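You operate a simulated robot arm through the tools that you are given. There is no shell and no other tool. Be economical: measure what you need, move in short steps, check, and stop when the job is done.

Carry out the task below with a simulated two-armed robot. There is one attempt and no reset: what you move stays moved.

## Task
Take the white tub with orange lid on the bench area marked checking and put it away on the shelf marked spares. Then put the small orange card in the inside of the steel tray marked drip basin. Then close the drawer marked spares. Then open the drawer marked heads. Keep to this order. Set down upright: white tub with orange lid.

It is judged by the outcome, as a careful person would: the job done as asked, and still so three seconds after it is handed in. It fails if anything else is knocked over, pushed out of place, dropped, spilled or broken. A push-on lid holds only when it is set on centred and level and pressed home; a screw cap is set on level and turned clockwise until tight.

## Robot
Two 7-joint arms with fingered hands on one trunk, on a base that drives. Base frame: it is fixed to the floor where the robot stands at the start and does not move with it; the origin is under the middle of the robot, x ahead of it, y to its left, z up. Readings come in m, rad, newtons and seconds.
The left shoulder is at the start at [0.139, 0.125, 1.179], the right one opposite. With the tool pointing down near the work surface each hand reaches from about 0.52 to 0.9 m from the robot's upright axis, wherever it stands, measured 20 degrees to its own side. Places, roughly: drawer marked heads [-1.4, -1.4, 0.9]; drawer marked spares [-1.3, -1.2, 0.9]; inside of the steel tray marked drip basin [1.7, -1.5, 0.9]; shelf marked spares [1.5, 8.5, 1.6]; small orange card [-1, -0.75, 1]; white tub with orange lid (8x8x9 cm) [0.5, 0.2, 0.9]. Payload 3.7 kg a hand.
The TCP of each hand is the grasp point between the finger pads, 0.025 m short of the fingertips. In the tool frame z runs along the fingers and y along their closing line. The gripper opens to 0.088 m. The gripper's body begins 0.029 m behind the TCP. The gripper is a hand of 5 fingers: y runs from the thumb to the fingers, the wrist lies at [-0.013, -0.097, -0.162] in the tool frame, and closing takes about 1.5 s.
Orientation is that of the tool frame in the base frame, as [roll, pitch, yaw] about the fixed x, y, z axes, in that order (R = Rz(yaw) Ry(pitch) Rx(roll)). With the fingers straight down and the wrist toward the robot, the tool's x, y and z point along [0, 1, 0], [1, 0, 0] and [0, 0, -1] of the base frame.

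## Interface
- The arms move only by the tool move_arm. It takes "left_moves", "right_moves" or both (then of equal length, played together; a hand with none holds still); each is a list of rows, each an object of numbers (a shift or turn left out is 0, a gripper value left out holds the last): "tx", "ty", "tz": the shift along the tool's x, y, z in mm; "rx", "ry", "rz": the turn, a rotation vector about the tool's x, y, z in degrees. In form: [{"tx": .., "ty": .., "tz": .., "rx": .., "ry": .., "rz": ..}, ...]. A call has 1 to 12 rows; each row is the pose to reach, as a shift and turn from the pose commanded when the call began, along the tool's axes at that moment. "left_jaw" and "right_jaw" are, for a hand that has rows, the gripper command, from -1 (shut) to 1 (fully open), values between in proportion, set as the call begins (left out, the last holds). Each row takes 0.2 s and may step no farther than 0.05 m and 0.15 rad from the row before; otherwise, or with a gripper value out of range, the whole call is refused. A pose out of reach is approached as far as the arm can. The call stops where the force on the tool passes 40 N (or 10 N more than at its start, if that is more) or the arm is blocked; 0.2 s more then pass. Each finger travels about 0.045 m/s and halts on what it meets, pressing with about 21 N; the grip force reading is that of the motor and also rises with nothing between the fingers. The clock runs only during rows and for 0.2 s after the last one: add rows that repeat a pose to give the fingers time. The reply holds the time, the measured pose of the TCP, the force on the tool along the base axes, the opening and the grip force, in the units named above and with some noise, with the torque about the TCP (base axes, N m) and any sound that the robot's microphone picked up, and new pictures: "pictures" is both (left out), scene, wrist or none (wrist: the cameras of the hands that moved).
- Cameras (640 x 400 px; columns grow to the right, rows downward): "scene" is now at [0.2294, 0.0332, 1.3168]; the picture's right is [0.40, -0.92, 0.00], its down [-0.56, -0.24, -0.79] and it looks along [0.73, 0.32, -0.61] (base axes); focal length 214 px, centre (320, 200). "left" rides on the left gripper at [-0.059, -0.079, -0.105] in its tool frame; the picture's right is [-0.73, -0.32, 0.61], its down [0.62, -0.68, 0.38] and it looks along [0.29, 0.66, 0.70] (tool axes); focal length 234 px, centre (320, 200). "right" rides on the right gripper at [0.059, -0.079, -0.105] in its tool frame; the picture's right is [-0.73, 0.32, -0.61], its down [-0.62, -0.68, 0.38] and it looks along [-0.29, 0.66, 0.70] (tool axes); focal length 234 px, centre (320, 200).
- raise_lower(by): slides the trunk up (or, below 0, down) by that many m; the arms and the scene camera ride with it, the base frame stays. It gives what a move gives, with no picture.
- steer(legs): drives the robot by 1 to 6 legs, each [ahead, left, turn to the left] in m, m and rad, along the robot's own axes; the way and the turn of a leg run together, so that a leg with both is an arc; at most 1.5 m and 3.142 rad a leg. The arms and the cameras ride along, it lands a little off, and it stops where it bumps. It gives what a move gives, and a new picture of the scene camera.
- curl_fingers(index, middle, ring, little, thumb_bend, thumb_turn, hand): sets how far each is bent, from 0 (flat) to 1 (curled in); at 0.3 the hand is open as for a grip, at 0.7 the pads meet at the TCP. One left out holds its place. A second passes; each finger stops where it meets its share of the squeeze, and holds until it gets a number again. A gripper value or a shape takes the hand back. It gives what a move gives, with no picture; readings hold the bend of each and the force on index, middle, ring, little, thumb and palm. thumb_turn goes from beside the hand (0) to across from the fingers (1), as for a grip.
- preshape(shape, hand): the hand has 5 fingers and takes this shape, open, in about a second: jaw (thumb against the fingers, like two jaws); tri (thumb and two fingers); tip (a fingertip pinch); poke (one finger out to press); point (the index stretched); flat (the hand flat); cup (the hand cupped); fist (a fist). The gripper value then closes the fingers along that shape, each until it touches; the sizes above hold for jaw. It gives what a move gives, with no picture.
- turn_head(pan, tilt): turns the head with the scene camera to pan (to the left, within 1.396 rad either way) and tilt (down, from -0.506 to 1.204), counted from straight ahead of the robot. It gives what a move gives, and a new picture of the scene camera.
- point_at(camera, pixels): for up to 12 pixels [column, row] of the newest picture of that camera ("zoom" is the newest enlarged one), the place [x, y, z] in the base frame of the surface seen there, good to about 0.002 m. It takes no simulated time.
- close_up(camera, box): a new picture of the part [left, top, right, bottom] of that camera's present view, enlarged. It takes no simulated time.
- hand_in(): hands the job in; it is judged then, once.

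Work in short steps. Measure before you move; look again where a grasp or a placing could have gone wrong, and mend it. You have 110 turns and 260 pictures in all, those below and enlarged ones among them. Open the grippers and draw the arms clear of the work before you hand the job in, unless the task says otherwise; then end with one line.

The tools are called after "Request:" as name(argument=value, ...) on one line, values as JSON. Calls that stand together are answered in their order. move_arm: Moves the arms, as the interface text tells. Its arguments: {"type":"object","properties":{"left_moves":{"type":"array","items":{"type":"object","properties":{"tx":{"type":"number"},"ty":{"type":"number"},"tz":{"type":"number"},"rx":{"type":"number"},"ry":{"type":"number"},"rz":{"type":"number"}}}},"left_jaw":{"type":"number"},"right_moves":{"type":"array","items":{"type":"object","properties":{"tx":{"type":"number"},"ty":{"type":"number"},"tz":{"type":"number"},"rx":{"type":"number"},"ry":{"type":"number"},"rz":{"type":"number"}}}},"right_jaw":{"type":"number"},"pictures":{"type":"string","enum":["both","scene","wrist","none"]}},"required":[]} The other tools are called the same way: raise_lower (by) slides the trunk up or down; preshape (shape, hand) gives the hand a shape; curl_fingers (index, middle, ring, little, thumb_bend, thumb_turn, hand) moves the fingers one by one; steer (legs) drives the base; turn_head (pan, tilt) turns the head that bears the scene camera; point_at (camera, pixels) gives the place of the surface under pixels of a picture; close_up (camera, box) takes an enlarged picture of a part of a camera's view; hand_in () hands the job in.

At the start:

```text
time: 0.0
left_ee_pos: [0.4623, 0.3798, 1.1172]
left_tool_rot: [3.141, -0.001, 1.571]
left_contact_force: [0.7, 0.4, -0.2]
left_torque: [-0.01, 0.02, 0.0]
left_finger_gap: 0.0876
left_grip_force: 0.1
left_shape: jaw
left_bend: [0.3, 0.3, 0.3, 0.3, 0.3, 0.98]
left_finger forces: [0.1, 0.1, 0.0, 0.0, 0.0, 0.1]
right_ee_pos: [0.486, -0.0704, 1.1821]
right_tool_rot: [-3.141, 0.0, 1.571]
right_contact_force: [-0.2, 0.3, -0.6]
right_torque: [0.06, 0.02, 0.04]
right_finger_gap: 0.0877
right_grip_force: 0.0
right_shape: jaw
right_bend: [0.3, 0.3, 0.3, 0.3, 0.3, 0.98]
right_finger forces: [0.0, 0.1, 0.1, 0.0, 0.0, 0.0]
trunk travel left (down, up): [-0.2, 0.215]
robot x, y, heading: [-0.0, -0.0037, 0.0]
head pan, tilt: [0.41, 0.656]
```

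scene: 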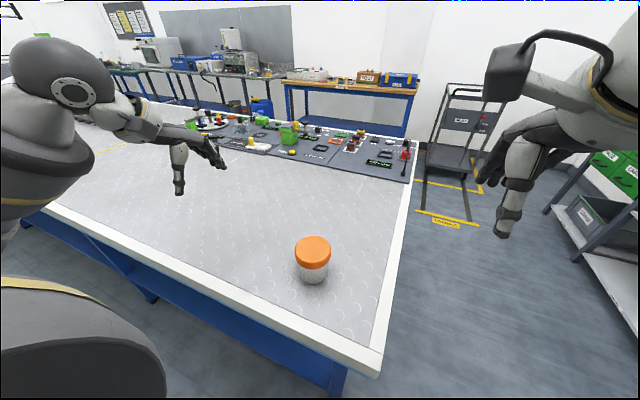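
right: 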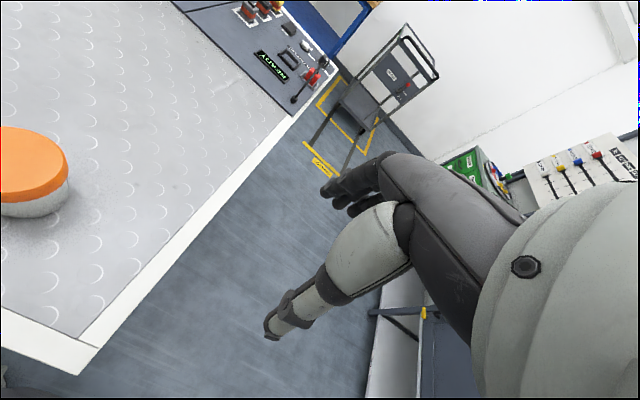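
left: 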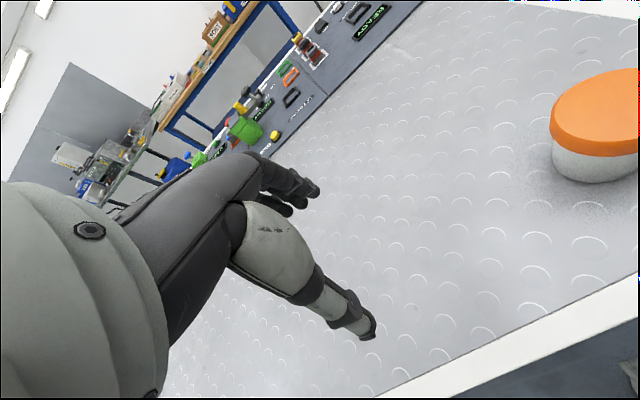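

The tub is at about (312,260) in the scene picture. I measure its lid and base, and the bench edges.

Request:
point_at(camera="scene", pixels=[[313, 245], [297, 250], [329, 250], [312, 262], [312, 278], [380, 340], [312, 300], [410, 190], [200, 260]])

Request:
close_up(camera="scene", box=[260, 210, 370, 300])

```text
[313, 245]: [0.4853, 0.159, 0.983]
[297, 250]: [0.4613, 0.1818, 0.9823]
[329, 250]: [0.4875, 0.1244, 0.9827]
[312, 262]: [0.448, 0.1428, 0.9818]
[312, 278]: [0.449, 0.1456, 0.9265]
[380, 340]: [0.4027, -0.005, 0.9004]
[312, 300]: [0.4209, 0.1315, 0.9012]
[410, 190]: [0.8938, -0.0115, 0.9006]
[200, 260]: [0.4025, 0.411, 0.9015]
```

```text
4.44 times, centred on (315, 255) of scene
```

zoom: 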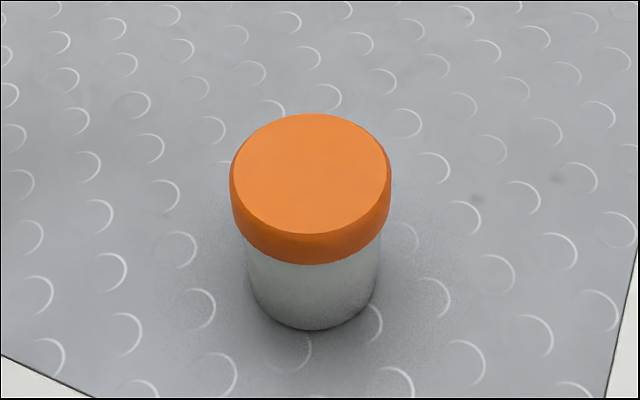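

I look left toward the shelf (bearing about 80°), before choosing how to grasp.

Request:
turn_head(pan=1.39, tilt=0.1)

Request:
close_up(camera="scene", box=[220, 100, 420, 225])

```text
time: 1.2
left_ee_pos: [0.4622, 0.38, 1.1173]
left_tool_rot: [3.141, -0.001, 1.57]
left_contact_force: [-0.1, -0.8, 0.6]
left_torque: [0.01, 0.01, -0.02]
left_finger_gap: 0.0876
left_grip_force: 0.1
left_shape: jaw
left_bend: [0.3, 0.3, 0.3, 0.3, 0.3, 0.98]
left_finger forces: [0.0, 0.1, 0.1, 0.1, 0.0, 0.0]
right_ee_pos: [0.4854, -0.0692, 1.182]
right_tool_rot: [-3.142, -0.001, 1.569]
right_contact_force: [-0.5, 0.4, 1.3]
right_torque: [0.02, -0.02, -0.02]
right_finger_gap: 0.0876
right_grip_force: 0.0
right_shape: jaw
right_bend: [0.3, 0.3, 0.3, 0.3, 0.3, 0.98]
right_finger forces: [0.1, 0.0, 0.0, 0.0, 0.1, 0.0]
trunk travel left (down, up): [-0.2, 0.215]
robot x, y, heading: [0.0007, 0.0006, 0.0]
head pan, tilt: [1.389, 0.099]
```

scene: 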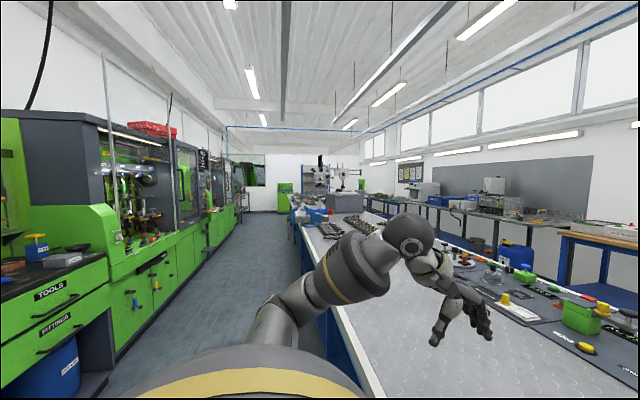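

```text
3.20 times, centred on (320, 162) of scene
```

zoom: 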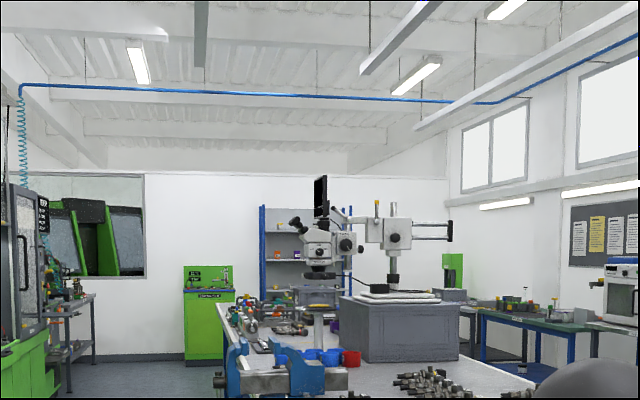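

The blue rack at zoom (265–330, 205–290) is likely the shelf; I locate it and the aisle.

Request:
point_at(camera="zoom", pixels=[[262, 215], [262, 280], [285, 230], [285, 262], [300, 262], [285, 290], [210, 270], [225, 330], [160, 365], [250, 385]])

Request:
close_up(camera="scene", box=[290, 155, 350, 193])

Request:
point_at(camera="scene", pixels=[[330, 350], [310, 280], [300, 240], [200, 280], [130, 345], [245, 225]])

```text
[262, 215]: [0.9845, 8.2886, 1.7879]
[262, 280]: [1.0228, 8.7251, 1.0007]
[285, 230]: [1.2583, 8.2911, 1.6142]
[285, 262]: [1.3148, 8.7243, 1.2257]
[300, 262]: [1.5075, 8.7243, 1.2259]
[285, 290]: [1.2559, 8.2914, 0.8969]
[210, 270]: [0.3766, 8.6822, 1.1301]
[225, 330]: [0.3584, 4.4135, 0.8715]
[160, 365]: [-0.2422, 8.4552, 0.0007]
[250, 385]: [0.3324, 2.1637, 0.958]
```

```text
10.53 times, centred on (320, 174) of scene
```

zoom: 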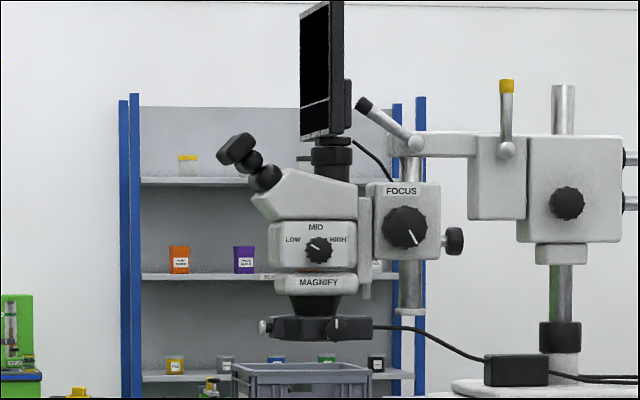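

```text
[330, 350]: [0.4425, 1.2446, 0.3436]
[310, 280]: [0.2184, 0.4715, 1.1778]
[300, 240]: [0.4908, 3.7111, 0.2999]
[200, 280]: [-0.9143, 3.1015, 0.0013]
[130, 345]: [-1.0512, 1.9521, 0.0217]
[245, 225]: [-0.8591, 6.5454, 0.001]
```

The target is the top board (z≈1.61, open above, front edge y≈8.29, x 1.0–2.0). I test whether the left hand, fingers down, can reach z≈1.73 with the trunk up.

Request:
raise_lower(by=0.2)

Request:
move_arm(left_moves=[{"tz": -50}, {"tz": -100}, {"tz": -150}, {"tz": -200}, {"tz": -250}, {"tz": -300}, {"tz": -350}, {"tz": -400}, {"tz": -420}, {"tz": -420}], pictures="scene")

```text
time: 3.4
left_ee_pos: [0.4614, 0.3796, 1.316]
left_tool_rot: [-3.141, 0.001, 1.571]
left_contact_force: [-0.6, 0.3, 0.7]
left_torque: [-0.03, -0.01, 0.01]
left_finger_gap: 0.0878
left_grip_force: 0.1
left_shape: jaw
left_bend: [0.3, 0.3, 0.3, 0.3, 0.3, 0.98]
left_finger forces: [0.0, 0.0, 0.0, 0.0, 0.1, 0.1]
right_ee_pos: [0.4855, -0.0701, 1.383]
right_tool_rot: [3.141, 0.002, 1.571]
right_contact_force: [-0.4, 0.1, 0.3]
right_torque: [0.02, 0.0, 0.05]
right_finger_gap: 0.0877
right_grip_force: 0.2
right_shape: jaw
right_bend: [0.3, 0.3, 0.3, 0.3, 0.3, 0.98]
right_finger forces: [0.0, 0.1, 0.1, 0.0, 0.0, 0.0]
trunk travel left (down, up): [-0.4, 0.015]
robot x, y, heading: [0.0015, -0.0025, 0.001]
head pan, tilt: [1.389, 0.099]
```

```text
time: 5.6
left_ee_pos: [0.4637, 0.3793, 1.7364]
left_tool_rot: [3.141, 0.0, 1.57]
left_contact_force: [0.3, -0.1, 0.7]
left_torque: [0.0, -0.04, 0.0]
left_finger_gap: 0.0876
left_grip_force: 0.1
left_shape: jaw
left_bend: [0.3, 0.3, 0.3, 0.3, 0.3, 0.98]
left_finger forces: [0.1, 0.1, 0.1, 0.1, 0.0, 0.0]
right_ee_pos: [0.4847, -0.0672, 1.3816]
right_tool_rot: [-3.141, 0.001, 1.569]
right_contact_force: [-0.1, 0.0, -0.6]
right_torque: [0.0, 0.02, 0.01]
right_finger_gap: 0.0876
right_grip_force: 0.1
right_shape: jaw
right_bend: [0.3, 0.3, 0.3, 0.3, 0.3, 0.98]
right_finger forces: [0.0, 0.1, 0.1, 0.0, 0.0, 0.0]
trunk travel left (down, up): [-0.4, 0.015]
robot x, y, heading: [0.0007, -0.0034, -0.005]
head pan, tilt: [1.389, 0.099]
```

scene: 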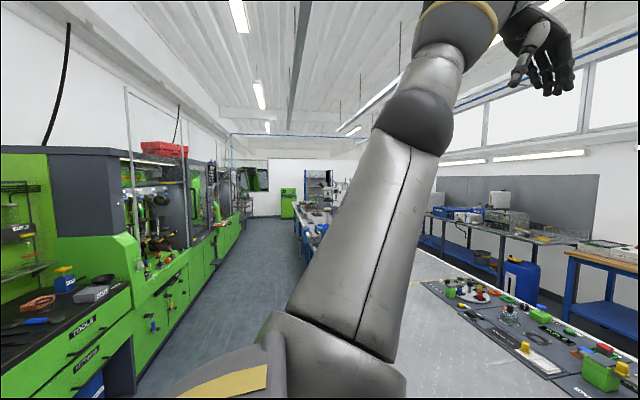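

Fingers-down reach at 1.736 works, so a top grasp will serve. I bring arm and trunk back down and look at the tub.

Request:
move_arm(left_moves=[{"tz": 50}, {"tz": 100}, {"tz": 150}, {"tz": 200}, {"tz": 250}, {"tz": 300}, {"tz": 350}, {"tz": 400}, {"tz": 420}], pictures="none")

Request:
raise_lower(by=-0.2)

Request:
turn_head(pan=0.3, tilt=0.9)

Request:
close_up(camera="scene", box=[240, 100, 400, 200])

```text
time: 7.6
left_ee_pos: [0.4599, 0.3739, 1.315]
left_tool_rot: [3.141, 0.002, 1.57]
left_contact_force: [0.7, 1.0, 0.2]
left_torque: [-0.01, 0.03, -0.01]
left_finger_gap: 0.0877
left_grip_force: 0.1
left_shape: jaw
left_bend: [0.3, 0.3, 0.3, 0.3, 0.3, 0.98]
left_finger forces: [0.0, 0.0, 0.0, 0.0, 0.1, 0.0]
right_ee_pos: [0.4855, -0.0688, 1.3819]
right_tool_rot: [3.142, 0.002, 1.572]
right_contact_force: [0.4, 0.3, -0.2]
right_torque: [-0.01, 0.03, 0.0]
right_finger_gap: 0.0876
right_grip_force: 0.0
right_shape: jaw
right_bend: [0.3, 0.3, 0.3, 0.3, 0.3, 0.98]
right_finger forces: [0.0, 0.0, 0.0, 0.1, 0.0, 0.0]
trunk travel left (down, up): [-0.4, 0.015]
robot x, y, heading: [-0.001, -0.0009, -0.002]
head pan, tilt: [1.389, 0.099]
```

```text
time: 9.8
left_ee_pos: [0.4612, 0.3785, 1.1169]
left_tool_rot: [3.139, 0.001, 1.571]
left_contact_force: [0.1, 1.3, 0.3]
left_torque: [0.01, -0.01, 0.0]
left_finger_gap: 0.0876
left_grip_force: 0.1
left_shape: jaw
left_bend: [0.3, 0.3, 0.3, 0.3, 0.3, 0.98]
left_finger forces: [0.0, 0.0, 0.1, 0.0, 0.0, 0.1]
right_ee_pos: [0.4839, -0.069, 1.183]
right_tool_rot: [3.14, 0.001, 1.57]
right_contact_force: [-0.3, -0.6, 0.2]
right_torque: [0.02, 0.0, 0.01]
right_finger_gap: 0.0875
right_grip_force: 0.0
right_shape: jaw
right_bend: [0.3, 0.3, 0.3, 0.3, 0.3, 0.98]
right_finger forces: [0.0, 0.0, 0.0, 0.0, 0.0, 0.1]
trunk travel left (down, up): [-0.2, 0.215]
robot x, y, heading: [-0.0035, -0.0016, -0.003]
head pan, tilt: [1.389, 0.099]
```

```text
time: 11.1
left_ee_pos: [0.4612, 0.3781, 1.1156]
left_tool_rot: [-3.142, 0.001, 1.571]
left_contact_force: [-0.6, -0.3, 0.3]
left_torque: [-0.02, -0.03, 0.02]
left_finger_gap: 0.0878
left_grip_force: 0.1
left_shape: jaw
left_bend: [0.3, 0.3, 0.3, 0.3, 0.3, 0.98]
left_finger forces: [0.1, 0.0, 0.0, 0.0, 0.1, 0.0]
right_ee_pos: [0.4857, -0.0687, 1.1833]
right_tool_rot: [3.141, 0.0, 1.571]
right_contact_force: [-0.4, 0.8, 0.5]
right_torque: [0.02, -0.03, -0.02]
right_finger_gap: 0.0873
right_grip_force: 0.1
right_shape: jaw
right_bend: [0.3, 0.3, 0.3, 0.3, 0.3, 0.98]
right_finger forces: [0.0, 0.0, 0.1, 0.0, 0.1, 0.1]
trunk travel left (down, up): [-0.2, 0.215]
robot x, y, heading: [0.0039, -0.0038, -0.0]
head pan, tilt: [0.3, 0.901]
```

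scene: 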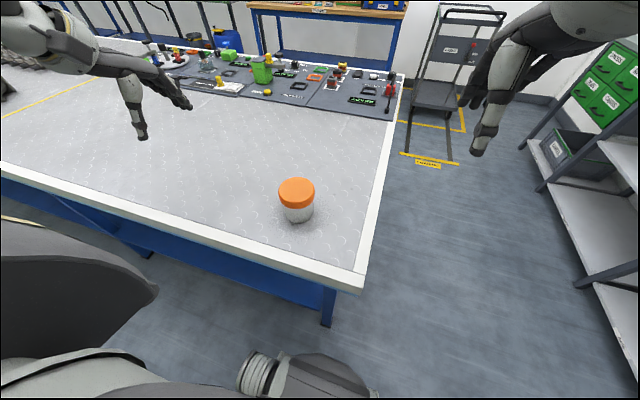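

```text
4.00 times, centred on (320, 150) of scene
```

zoom: 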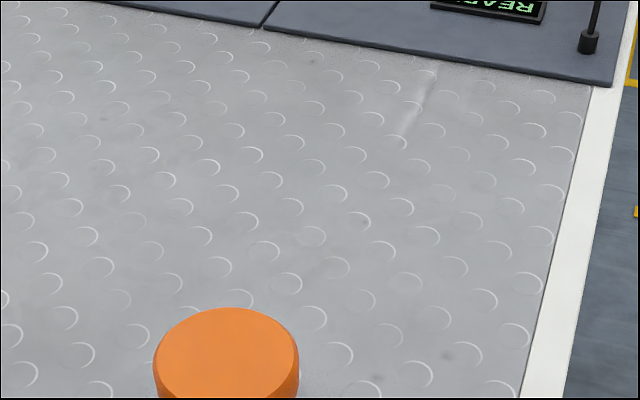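

I zoom on the tub to measure its lid rim.

Request:
close_up(camera="scene", box=[264, 170, 328, 230])

```text
6.67 times, centred on (296, 200) of scene
```

zoom: 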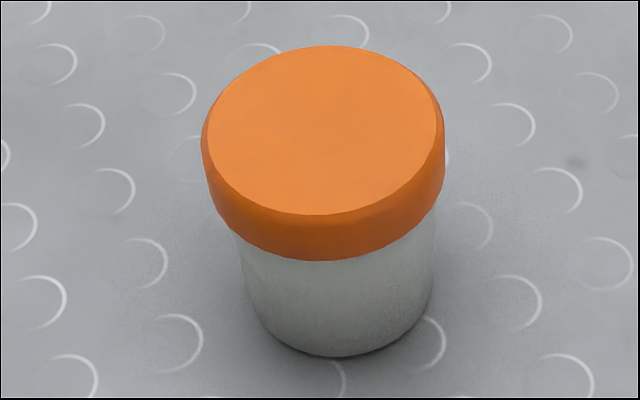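

I measure the rim points of the lid's top face and the lid's lower edge.

Request:
point_at(camera="zoom", pixels=[[322, 50], [213, 125], [432, 120], [335, 209], [250, 185], [405, 75], [335, 255], [335, 275], [335, 350]])

```text
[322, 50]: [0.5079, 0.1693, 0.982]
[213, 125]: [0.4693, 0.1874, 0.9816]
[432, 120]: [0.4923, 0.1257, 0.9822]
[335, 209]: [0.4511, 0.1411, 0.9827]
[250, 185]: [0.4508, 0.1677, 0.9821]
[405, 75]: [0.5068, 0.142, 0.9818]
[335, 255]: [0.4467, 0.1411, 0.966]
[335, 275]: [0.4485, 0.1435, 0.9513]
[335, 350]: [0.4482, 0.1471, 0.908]
```

Lid centre ≈ (0.480, 0.156), width ≈0.07. I move the left hand above it.

Request:
move_arm(left_moves=[{"tx": -45, "ty": 4}, {"tx": -90, "ty": 8}, {"tx": -135, "ty": 12}, {"tx": -180, "ty": 16}, {"tx": -222, "ty": 19}, {"tx": -222, "ty": 19, "tz": 40}])

```text
time: 12.5
left_ee_pos: [0.486, 0.158, 1.0716]
left_tool_rot: [-3.135, 0.003, 1.571]
left_contact_force: [0.6, 0.4, 0.4]
left_torque: [0.01, 0.02, 0.0]
left_finger_gap: 0.0876
left_grip_force: 0.0
left_shape: jaw
left_bend: [0.3, 0.3, 0.3, 0.3, 0.3, 0.98]
left_finger forces: [0.1, 0.1, 0.0, 0.0, 0.1, 0.1]
left hand out of reach, approached as far as the arm can: row 6
right_ee_pos: [0.4869, -0.0666, 1.1807]
right_tool_rot: [-3.14, 0.003, 1.571]
right_contact_force: [1.0, -0.5, 0.0]
right_torque: [-0.03, 0.0, -0.05]
right_finger_gap: 0.0876
right_grip_force: 0.0
right_shape: jaw
right_bend: [0.3, 0.3, 0.3, 0.3, 0.3, 0.98]
right_finger forces: [0.0, 0.1, 0.0, 0.0, 0.0, 0.0]
trunk travel left (down, up): [-0.2, 0.215]
robot x, y, heading: [-0.0008, 0.0009, -0.002]
head pan, tilt: [0.3, 0.901]
```

scene: 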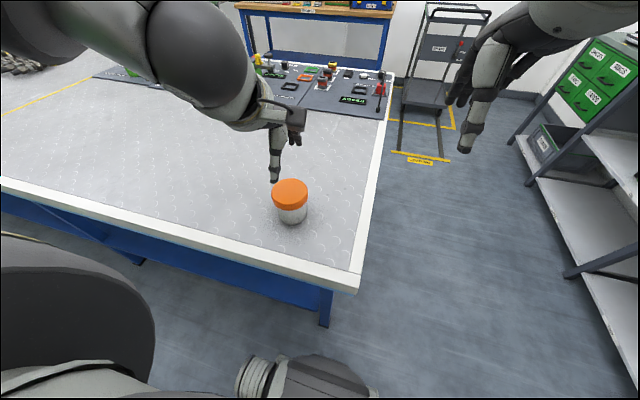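
left: 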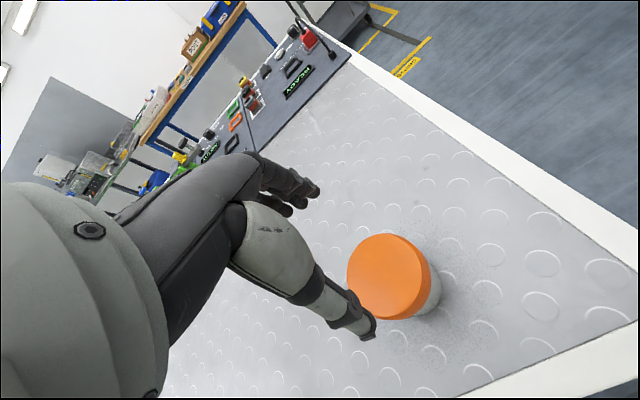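

Too close for the arm; I back the base 0.17 m and shift right 0.06 m.

Request:
steer(legs=[[-0.17, -0.06, 0]])

```text
time: 14.0
left_ee_pos: [0.3139, 0.0999, 1.076]
left_tool_rot: [-3.139, 0.0, 1.574]
left_contact_force: [-0.5, -0.2, -0.2]
left_torque: [-0.01, -0.02, -0.01]
left_finger_gap: 0.0878
left_grip_force: 0.2
left_shape: jaw
left_bend: [0.3, 0.3, 0.3, 0.3, 0.3, 0.98]
left_finger forces: [0.0, 0.1, 0.1, 0.0, 0.0, 0.0]
right_ee_pos: [0.3157, -0.1275, 1.1832]
right_tool_rot: [-3.141, 0.001, 1.574]
right_contact_force: [-0.1, 0.7, 0.2]
right_torque: [0.01, -0.01, -0.01]
right_finger_gap: 0.0877
right_grip_force: 0.0
right_shape: jaw
right_bend: [0.3, 0.3, 0.3, 0.3, 0.3, 0.98]
right_finger forces: [0.0, 0.0, 0.1, 0.1, 0.1, 0.0]
trunk travel left (down, up): [-0.2, 0.215]
robot x, y, heading: [-0.17, -0.0579, 0.002]
head pan, tilt: [0.3, 0.901]
```

scene: 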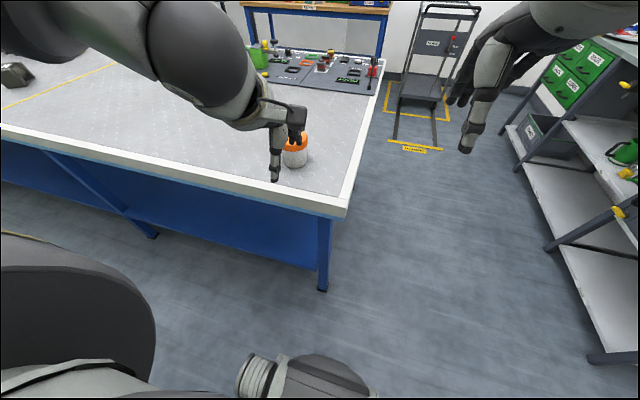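

Now I move the hand back above the tub: +0.166 in x, +0.056 in y.

Request:
move_arm(left_moves=[{"ty": 45, "tx": 14}, {"ty": 90, "tx": 28}, {"ty": 135, "tx": 42}, {"ty": 166, "tx": 56}, {"ty": 166, "tx": 56}])

```text
time: 15.2
left_ee_pos: [0.4823, 0.1562, 1.0757]
left_tool_rot: [-3.141, -0.001, 1.574]
left_contact_force: [0.1, 0.8, -0.1]
left_torque: [-0.04, -0.01, 0.02]
left_finger_gap: 0.0877
left_grip_force: 0.1
left_shape: jaw
left_bend: [0.3, 0.3, 0.3, 0.3, 0.3, 0.98]
left_finger forces: [0.1, 0.0, 0.1, 0.1, 0.0, 0.0]
right_ee_pos: [0.3148, -0.1259, 1.1826]
right_tool_rot: [3.142, -0.001, 1.573]
right_contact_force: [1.7, 1.0, -0.6]
right_torque: [-0.01, 0.03, 0.0]
right_finger_gap: 0.0874
right_grip_force: 0.1
right_shape: jaw
right_bend: [0.3, 0.3, 0.3, 0.3, 0.3, 0.98]
right_finger forces: [0.0, 0.0, 0.1, 0.1, 0.0, 0.0]
trunk travel left (down, up): [-0.2, 0.215]
robot x, y, heading: [-0.1705, -0.0607, -0.001]
head pan, tilt: [0.3, 0.901]
```

scene: 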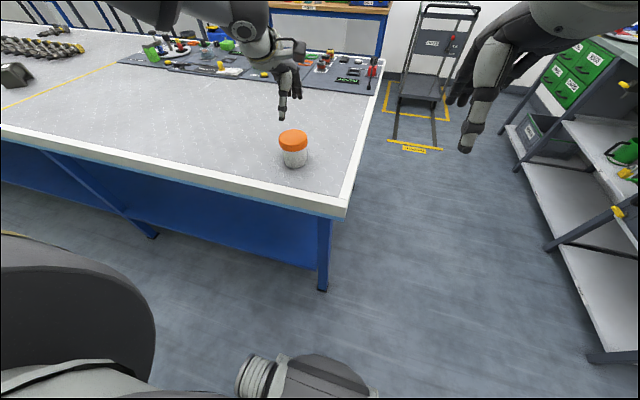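
left: 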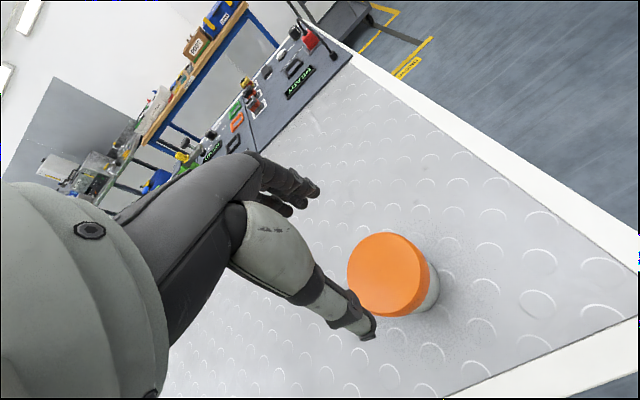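

The predicted lid pixel (380,266) matches what is seen (384,272). I descend part way and look.

Request:
move_arm(left_moves=[{"ty": -2, "tz": 30}, {"ty": -2, "tz": 60}, {"ty": -2, "tz": 75}, {"ty": -2, "tz": 85}])

Request:
close_up(camera="scene", box=[240, 70, 340, 180])

```text
time: 16.2
left_ee_pos: [0.4786, 0.1579, 0.9891]
left_tool_rot: [-3.14, 0.0, 1.573]
left_contact_force: [0.1, 0.1, -0.9]
left_torque: [0.02, -0.03, -0.04]
left_finger_gap: 0.0876
left_grip_force: 0.2
left_shape: jaw
left_bend: [0.3, 0.3, 0.3, 0.3, 0.3, 0.98]
left_finger forces: [0.1, 0.0, 0.1, 0.1, 0.0, 0.0]
right_ee_pos: [0.3155, -0.1264, 1.1822]
right_tool_rot: [3.142, 0.0, 1.575]
right_contact_force: [-0.2, -0.8, 0.3]
right_torque: [-0.03, -0.02, -0.01]
right_finger_gap: 0.0877
right_grip_force: 0.1
right_shape: jaw
right_bend: [0.3, 0.3, 0.3, 0.3, 0.3, 0.98]
right_finger forces: [0.1, 0.0, 0.0, 0.1, 0.1, 0.1]
trunk travel left (down, up): [-0.2, 0.215]
robot x, y, heading: [-0.1672, -0.0576, 0.005]
head pan, tilt: [0.3, 0.901]
```

scene: 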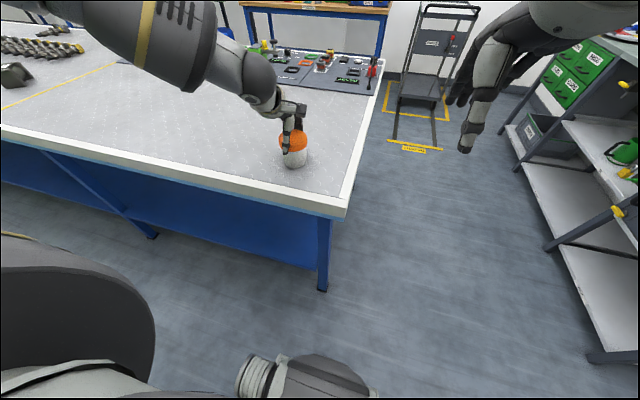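
left: 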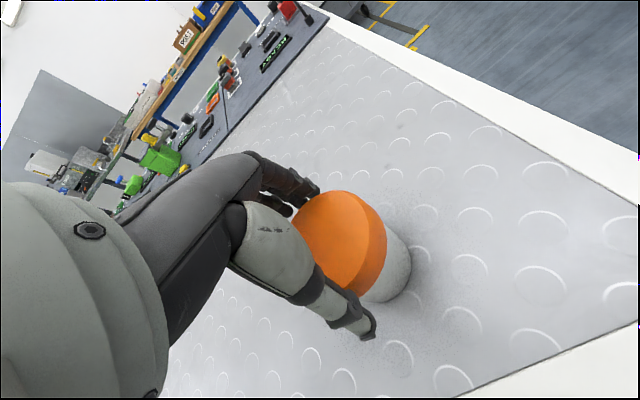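

```text
3.64 times, centred on (290, 125) of scene
```

zoom: 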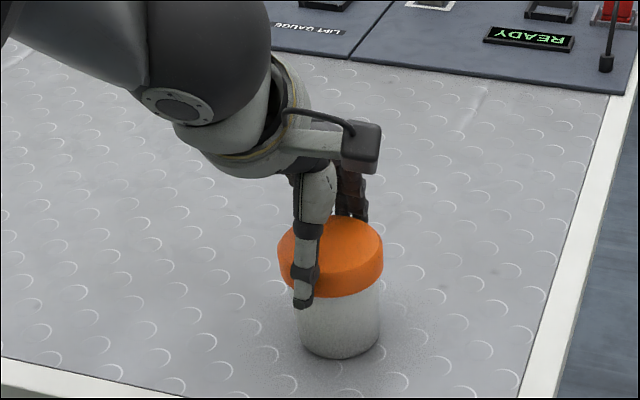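

The thumb is in front and fingers behind the tub, straddling it. I go down 30 mm more to z≈0.959.

Request:
move_arm(left_moves=[{"tz": 10}, {"tz": 20}, {"tz": 27}, {"tz": 31}])

Request:
close_up(camera="scene", box=[240, 70, 340, 180])

```text
time: 17.2
left_ee_pos: [0.48, 0.1547, 0.9621]
left_tool_rot: [3.135, 0.002, 1.572]
left_contact_force: [2.3, -1.8, 18.6]
left_torque: [-0.07, -0.14, -0.04]
left_finger_gap: 0.0879
left_grip_force: 0.1
left_shape: jaw
left_bend: [0.26, 0.3, 0.3, 0.3, 0.28, 0.98]
left_finger forces: [10.9, 0.0, 0.1, 0.0, 6.3, 0.0]
right_ee_pos: [0.3148, -0.1274, 1.1844]
right_tool_rot: [3.139, 0.001, 1.574]
right_contact_force: [0.7, 0.2, 0.1]
right_torque: [-0.02, -0.02, 0.01]
right_finger_gap: 0.0876
right_grip_force: 0.1
right_shape: jaw
right_bend: [0.3, 0.3, 0.3, 0.3, 0.3, 0.98]
right_finger forces: [0.1, 0.0, 0.0, 0.0, 0.1, 0.1]
trunk travel left (down, up): [-0.2, 0.215]
robot x, y, heading: [-0.1707, -0.0567, 0.008]
head pan, tilt: [0.3, 0.901]
```

scene: 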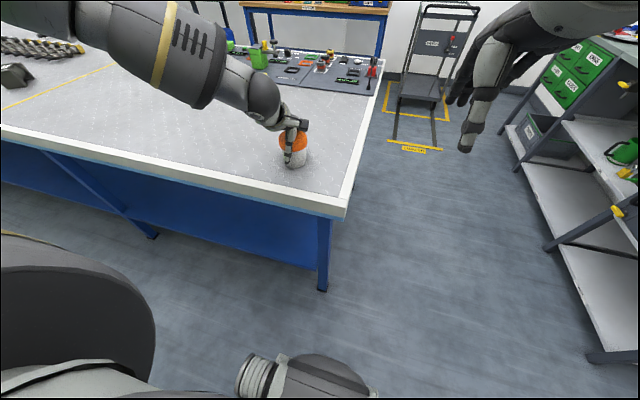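
left: 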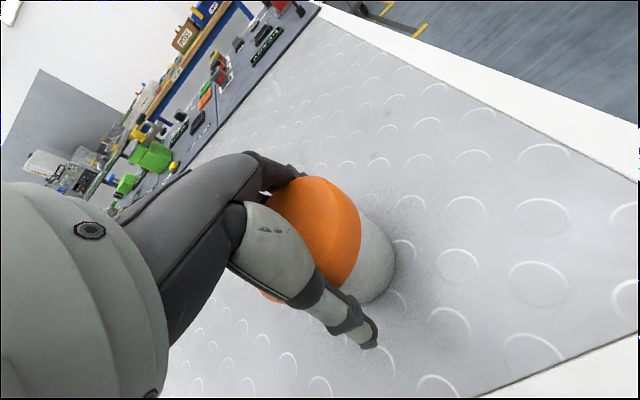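

```text
3.64 times, centred on (290, 125) of scene
```

zoom: 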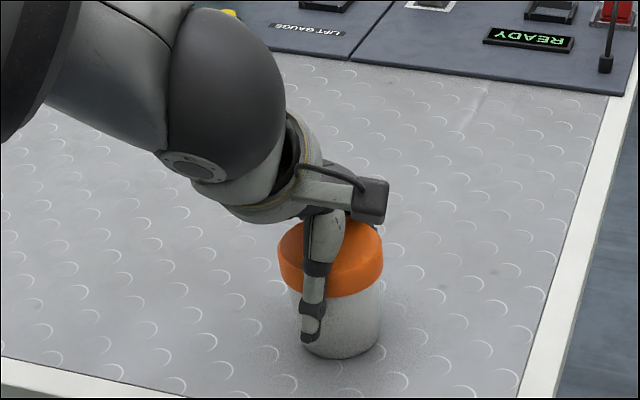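

Index and thumb are pressing on the lid (18 N). I lift 5 mm to relieve it, then close.

Request:
move_arm(left_moves=[{"tz": -5}, {"tz": -5}], pictures="none")

Request:
move_arm(left_moves=[{}, {}, {}, {}, {}, {}, {}, {}, {}], left_jaw=-1)

Request:
close_up(camera="scene", box=[240, 70, 340, 180])

```text
time: 17.8
left_ee_pos: [0.4785, 0.1568, 0.9631]
left_tool_rot: [-3.14, 0.001, 1.572]
left_contact_force: [4.0, -3.4, 8.8]
left_torque: [0.0, -0.18, -0.06]
left_finger_gap: 0.0879
left_grip_force: 0.0
left_shape: jaw
left_bend: [0.26, 0.3, 0.3, 0.3, 0.28, 0.97]
left_finger forces: [10.6, 0.1, 0.0, 0.0, 3.7, 0.1]
right_ee_pos: [0.3155, -0.1264, 1.1818]
right_tool_rot: [-3.142, 0.0, 1.572]
right_contact_force: [0.7, -0.1, -0.3]
right_torque: [0.0, 0.0, -0.01]
right_finger_gap: 0.0876
right_grip_force: 0.0
right_shape: jaw
right_bend: [0.3, 0.3, 0.3, 0.3, 0.3, 0.98]
right_finger forces: [0.0, 0.0, 0.0, 0.0, 0.0, 0.0]
trunk travel left (down, up): [-0.2, 0.215]
robot x, y, heading: [-0.1686, -0.0616, 0.003]
head pan, tilt: [0.3, 0.901]
```

```text
time: 19.8
left_ee_pos: [0.4787, 0.1567, 0.9632]
left_tool_rot: [-3.14, 0.001, 1.574]
left_contact_force: [3.0, 0.0, 6.0]
left_torque: [0.06, -0.37, -0.05]
left_finger_gap: 0.0575
left_grip_force: 21.3
left_shape: jaw
left_bend: [0.25, 0.38, 0.38, 0.42, 0.61, 0.98]
left_finger forces: [20.4, 11.4, 2.4, 0.0, 31.3, 0.1]
right_ee_pos: [0.3158, -0.1271, 1.1825]
right_tool_rot: [-3.141, 0.001, 1.573]
right_contact_force: [0.1, 0.2, 0.0]
right_torque: [-0.02, 0.0, 0.0]
right_finger_gap: 0.0878
right_grip_force: 0.1
right_shape: jaw
right_bend: [0.3, 0.3, 0.3, 0.3, 0.3, 0.98]
right_finger forces: [0.1, 0.0, 0.0, 0.0, 0.0, 0.1]
trunk travel left (down, up): [-0.2, 0.215]
robot x, y, heading: [-0.171, -0.0565, 0.003]
head pan, tilt: [0.3, 0.901]
```

scene: 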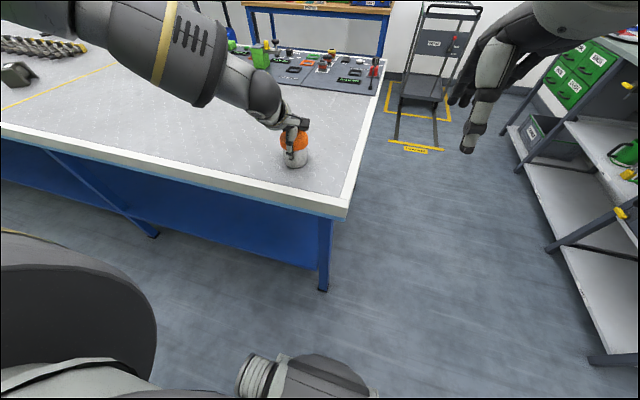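
left: 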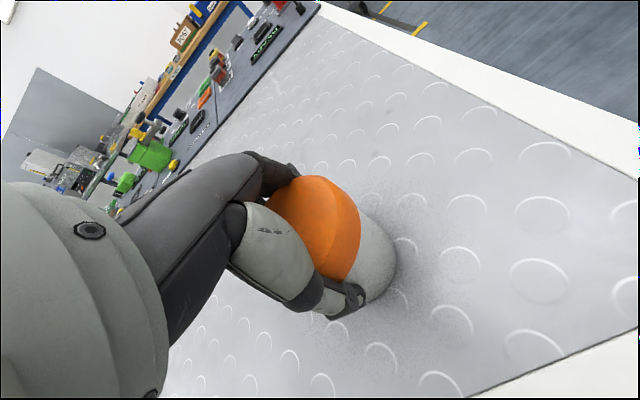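

```text
3.64 times, centred on (290, 125) of scene
```

zoom: 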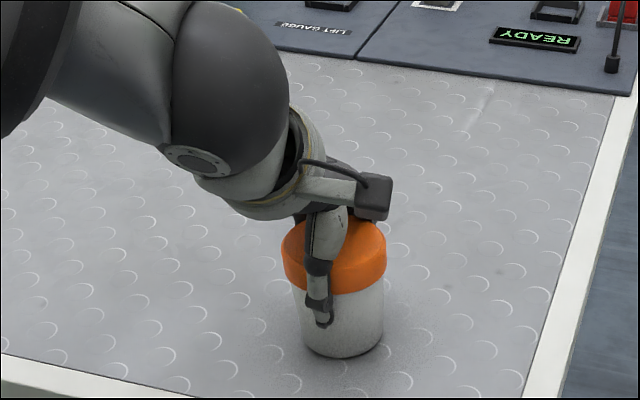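

Grip is firm at 21 N on the body under the lid. I lift 60 mm and check.

Request:
move_arm(left_moves=[{"tz": -15}, {"tz": -30}, {"tz": -45}, {"tz": -60}, {"tz": -80}])

Request:
close_up(camera="scene", box=[240, 70, 340, 180])

```text
time: 21.0
left_ee_pos: [0.4788, 0.1549, 1.0444]
left_tool_rot: [-3.14, 0.0, 1.574]
left_contact_force: [0.0, 0.1, -1.5]
left_torque: [0.02, 0.01, 0.01]
left_finger_gap: 0.0573
left_grip_force: 21.0
left_shape: jaw
left_bend: [0.26, 0.39, 0.39, 0.42, 0.61, 0.98]
left_finger forces: [18.3, 11.1, 2.4, 0.0, 31.9, 0.0]
right_ee_pos: [0.3162, -0.1267, 1.1828]
right_tool_rot: [3.14, -0.001, 1.574]
right_contact_force: [0.3, 0.2, 0.2]
right_torque: [0.02, -0.04, 0.01]
right_finger_gap: 0.0874
right_grip_force: 0.0
right_shape: jaw
right_bend: [0.3, 0.3, 0.3, 0.3, 0.3, 0.98]
right_finger forces: [0.1, 0.1, 0.1, 0.0, 0.0, 0.1]
trunk travel left (down, up): [-0.2, 0.215]
robot x, y, heading: [-0.1687, -0.0607, 0.002]
head pan, tilt: [0.3, 0.901]
```

scene: 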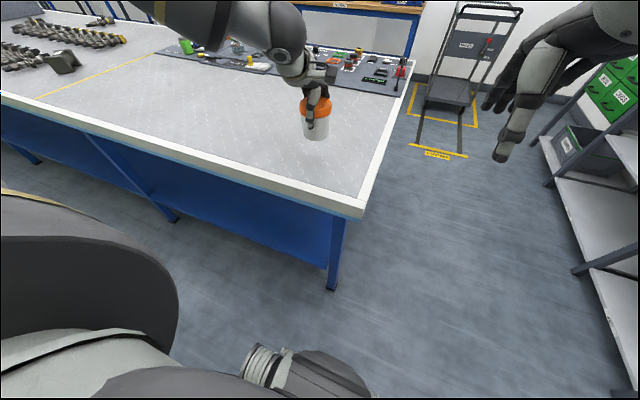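
left: 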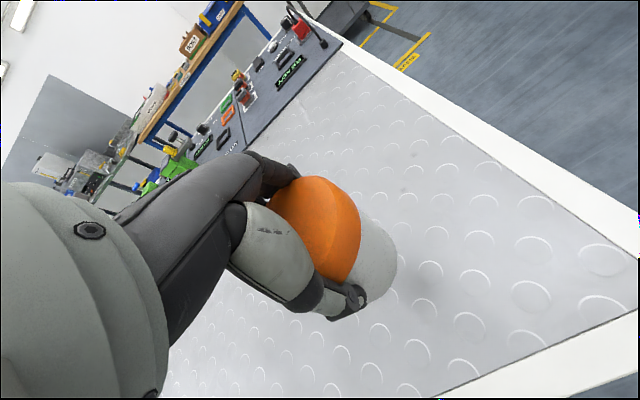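

```text
3.64 times, centred on (290, 125) of scene
```

zoom: 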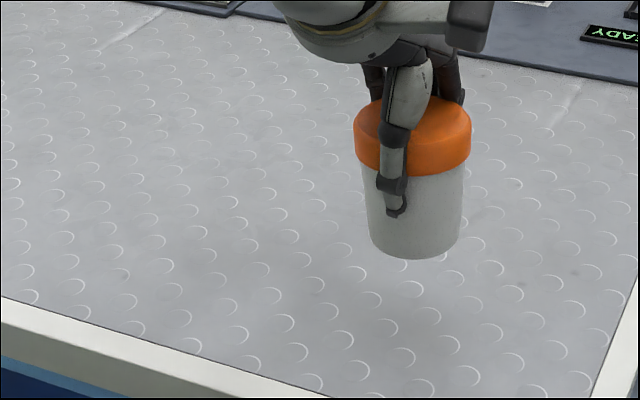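

The tub is held upright and clear. I raise the trunk, turn left and drive up the aisle toward the rack.

Request:
raise_lower(by=0.2)

Request:
turn_head(pan=0, tilt=0.35)

Request:
steer(legs=[[0, 0, 1.571], [1.5, 0.1, 0], [1.5, 0, 0], [1.5, 0, 0]])

```text
time: 23.2
left_ee_pos: [0.4793, 0.156, 1.2433]
left_tool_rot: [-3.137, 0.001, 1.573]
left_contact_force: [0.3, -0.3, -2.1]
left_torque: [-0.01, 0.03, 0.01]
left_finger_gap: 0.0575
left_grip_force: 21.4
left_shape: jaw
left_bend: [0.26, 0.39, 0.39, 0.42, 0.61, 0.98]
left_finger forces: [18.2, 11.1, 2.3, 0.0, 31.8, 0.1]
right_ee_pos: [0.3169, -0.1266, 1.3823]
right_tool_rot: [-3.14, -0.001, 1.574]
right_contact_force: [0.5, -0.7, -0.3]
right_torque: [0.0, -0.01, 0.01]
right_finger_gap: 0.0875
right_grip_force: 0.1
right_shape: jaw
right_bend: [0.3, 0.3, 0.3, 0.3, 0.3, 0.98]
right_finger forces: [0.1, 0.0, 0.0, 0.1, 0.1, 0.0]
trunk travel left (down, up): [-0.4, 0.015]
robot x, y, heading: [-0.1693, -0.06, 0.006]
head pan, tilt: [0.3, 0.901]
```

```text
time: 24.2
left_ee_pos: [0.4805, 0.1553, 1.2431]
left_tool_rot: [-3.139, 0.0, 1.574]
left_contact_force: [0.1, -0.5, -1.4]
left_torque: [-0.01, 0.01, 0.0]
left_finger_gap: 0.0571
left_grip_force: 20.9
left_shape: jaw
left_bend: [0.26, 0.39, 0.39, 0.42, 0.61, 0.98]
left_finger forces: [18.1, 11.2, 2.4, 0.0, 31.8, 0.0]
right_ee_pos: [0.3166, -0.127, 1.3824]
right_tool_rot: [-3.141, 0.0, 1.574]
right_contact_force: [-0.6, 0.2, -0.2]
right_torque: [0.02, 0.0, -0.01]
right_finger_gap: 0.0877
right_grip_force: 0.1
right_shape: jaw
right_bend: [0.3, 0.3, 0.3, 0.3, 0.3, 0.98]
right_finger forces: [0.0, 0.1, 0.1, 0.0, 0.0, 0.0]
trunk travel left (down, up): [-0.4, 0.015]
robot x, y, heading: [-0.1677, -0.0623, 0.004]
head pan, tilt: [0.0, 0.351]
```

scene: 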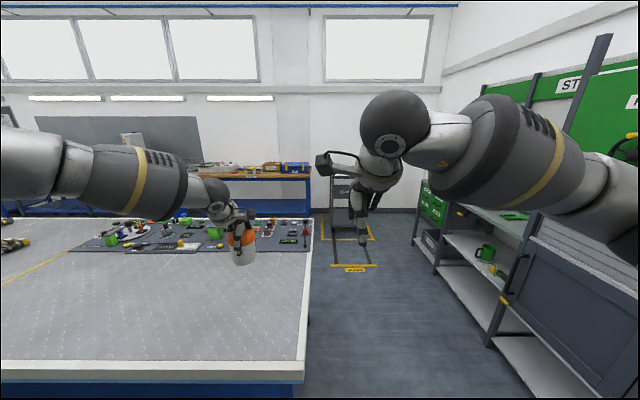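

```text
refused: leg 2 is longer than a leg can be; nothing moved
```

Leg 2 was slightly too long; I shorten it.

Request:
steer(legs=[[0, 0, 1.567], [1.4, 0.1, 0], [1.5, 0, 0], [1.5, 0, 0]])

```text
time: 49.0
left_ee_pos: [-0.4289, 4.9677, 1.2431]
left_tool_rot: [-3.14, 0.0, 3.128]
left_contact_force: [0.0, -0.3, -2.7]
left_torque: [0.0, 0.01, -0.02]
left_finger_gap: 0.0569
left_grip_force: 21.0
left_shape: jaw
left_bend: [0.26, 0.4, 0.39, 0.42, 0.61, 0.98]
left_finger forces: [17.2, 10.9, 2.3, 0.0, 29.9, 0.1]
right_ee_pos: [-0.1493, 4.7989, 1.3823]
right_tool_rot: [-3.141, -0.002, 3.129]
right_contact_force: [0.4, 0.3, 0.2]
right_torque: [0.03, 0.0, 0.02]
right_finger_gap: 0.0877
right_grip_force: 0.0
right_shape: jaw
right_bend: [0.3, 0.3, 0.3, 0.3, 0.3, 0.98]
right_finger forces: [0.0, 0.0, 0.0, 0.1, 0.1, 0.0]
trunk travel left (down, up): [-0.4, 0.015]
robot x, y, heading: [-0.2252, 4.3167, 1.553]
head pan, tilt: [0.0, 0.351]
```

scene: 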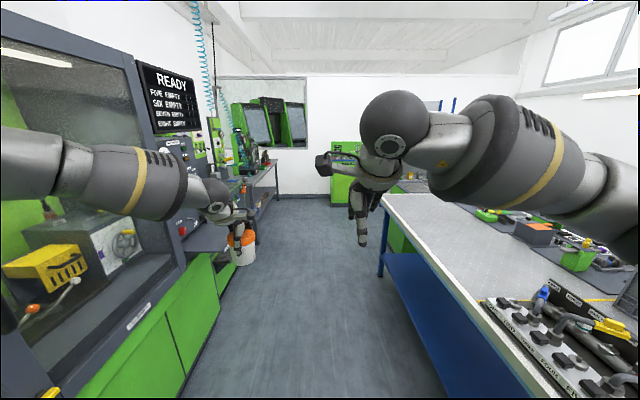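

I look right to find where the bench ends and see the rack.

Request:
turn_head(pan=-0.5, tilt=0.2)

Request:
point_at(camera="scene", pixels=[[150, 200], [200, 190], [150, 240], [320, 200], [100, 250]])

```text
time: 49.9
left_ee_pos: [-0.4281, 4.9667, 1.2433]
left_tool_rot: [-3.14, 0.001, 3.127]
left_contact_force: [0.5, 0.1, -1.4]
left_torque: [-0.02, 0.02, 0.01]
left_finger_gap: 0.0567
left_grip_force: 21.3
left_shape: jaw
left_bend: [0.26, 0.4, 0.39, 0.42, 0.61, 0.98]
left_finger forces: [17.1, 10.9, 2.4, 0.0, 29.9, 0.0]
right_ee_pos: [-0.1498, 4.7991, 1.3823]
right_tool_rot: [-3.141, 0.001, 3.126]
right_contact_force: [0.3, -0.2, -1.2]
right_torque: [0.02, 0.03, 0.0]
right_finger_gap: 0.0874
right_grip_force: 0.0
right_shape: jaw
right_bend: [0.3, 0.3, 0.3, 0.3, 0.3, 0.98]
right_finger forces: [0.0, 0.0, 0.0, 0.1, 0.0, 0.0]
trunk travel left (down, up): [-0.4, 0.015]
robot x, y, heading: [-0.2275, 4.3159, 1.561]
head pan, tilt: [-0.499, 0.201]
```

scene: 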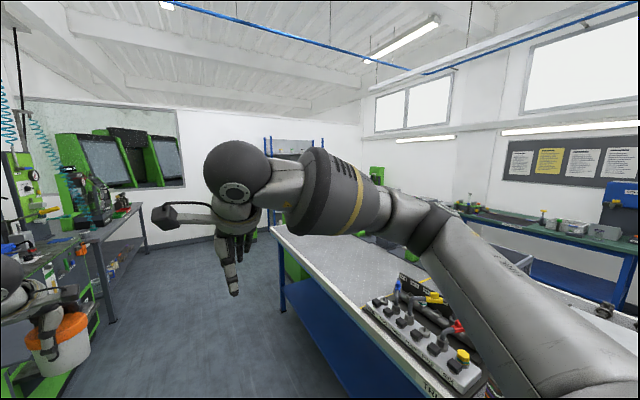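

```text
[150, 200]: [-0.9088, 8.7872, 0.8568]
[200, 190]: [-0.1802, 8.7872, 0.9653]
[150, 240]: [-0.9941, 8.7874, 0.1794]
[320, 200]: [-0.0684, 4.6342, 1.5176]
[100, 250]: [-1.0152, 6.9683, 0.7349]
```

I measure the bench corner and the floor ahead.

Request:
point_at(camera="scene", pixels=[[272, 229], [285, 308], [262, 235], [320, 265], [130, 290], [110, 318], [262, 150], [295, 143]])

Request:
steer(legs=[[1.5, 0, 0], [0.6, 0, 0]])

```text
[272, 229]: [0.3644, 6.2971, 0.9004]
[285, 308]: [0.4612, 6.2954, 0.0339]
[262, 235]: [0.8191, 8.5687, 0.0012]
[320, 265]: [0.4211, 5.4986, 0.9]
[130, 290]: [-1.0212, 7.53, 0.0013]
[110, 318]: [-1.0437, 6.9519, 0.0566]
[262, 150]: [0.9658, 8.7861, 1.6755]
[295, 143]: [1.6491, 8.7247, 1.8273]
```

```text
time: 60.1
left_ee_pos: [-0.3895, 7.0159, 1.2431]
left_tool_rot: [-3.141, 0.0, 3.126]
left_contact_force: [0.2, 0.4, -1.4]
left_torque: [0.04, 0.0, 0.01]
left_finger_gap: 0.0573
left_grip_force: 21.1
left_shape: jaw
left_bend: [0.26, 0.4, 0.39, 0.42, 0.61, 0.98]
left_finger forces: [17.0, 10.8, 2.4, 0.0, 29.8, 0.1]
right_ee_pos: [-0.1104, 6.8464, 1.3816]
right_tool_rot: [-3.141, 0.001, 3.126]
right_contact_force: [-0.5, 0.7, 0.1]
right_torque: [0.02, 0.0, -0.01]
right_finger_gap: 0.0877
right_grip_force: 0.0
right_shape: jaw
right_bend: [0.3, 0.3, 0.3, 0.3, 0.3, 0.98]
right_finger forces: [0.0, 0.0, 0.0, 0.0, 0.1, 0.0]
trunk travel left (down, up): [-0.4, 0.015]
robot x, y, heading: [-0.1848, 6.3654, 1.555]
head pan, tilt: [-0.499, 0.201]
```

scene: 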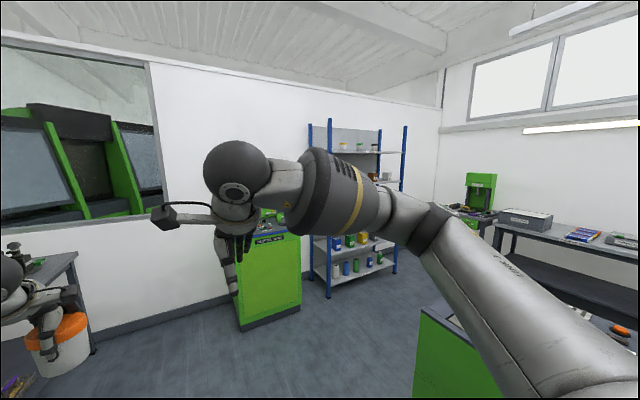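

I zoom on the top shelf and measure obstacles.

Request:
close_up(camera="scene", box=[290, 105, 430, 195])

Request:
point_at(camera="scene", pixels=[[430, 310], [450, 360], [280, 300], [240, 325], [330, 290], [395, 265], [380, 300]])

```text
4.44 times, centred on (360, 150) of scene
```

zoom: 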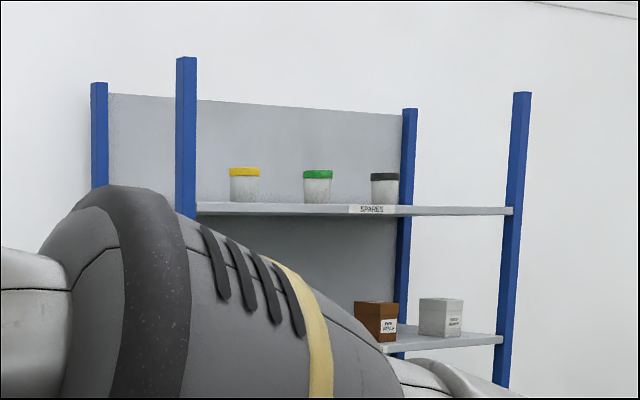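

```text
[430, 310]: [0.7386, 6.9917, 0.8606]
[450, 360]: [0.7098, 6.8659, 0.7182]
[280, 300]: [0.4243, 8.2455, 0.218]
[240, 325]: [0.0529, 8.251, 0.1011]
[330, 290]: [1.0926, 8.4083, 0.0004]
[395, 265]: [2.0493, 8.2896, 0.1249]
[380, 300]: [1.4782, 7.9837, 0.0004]
```

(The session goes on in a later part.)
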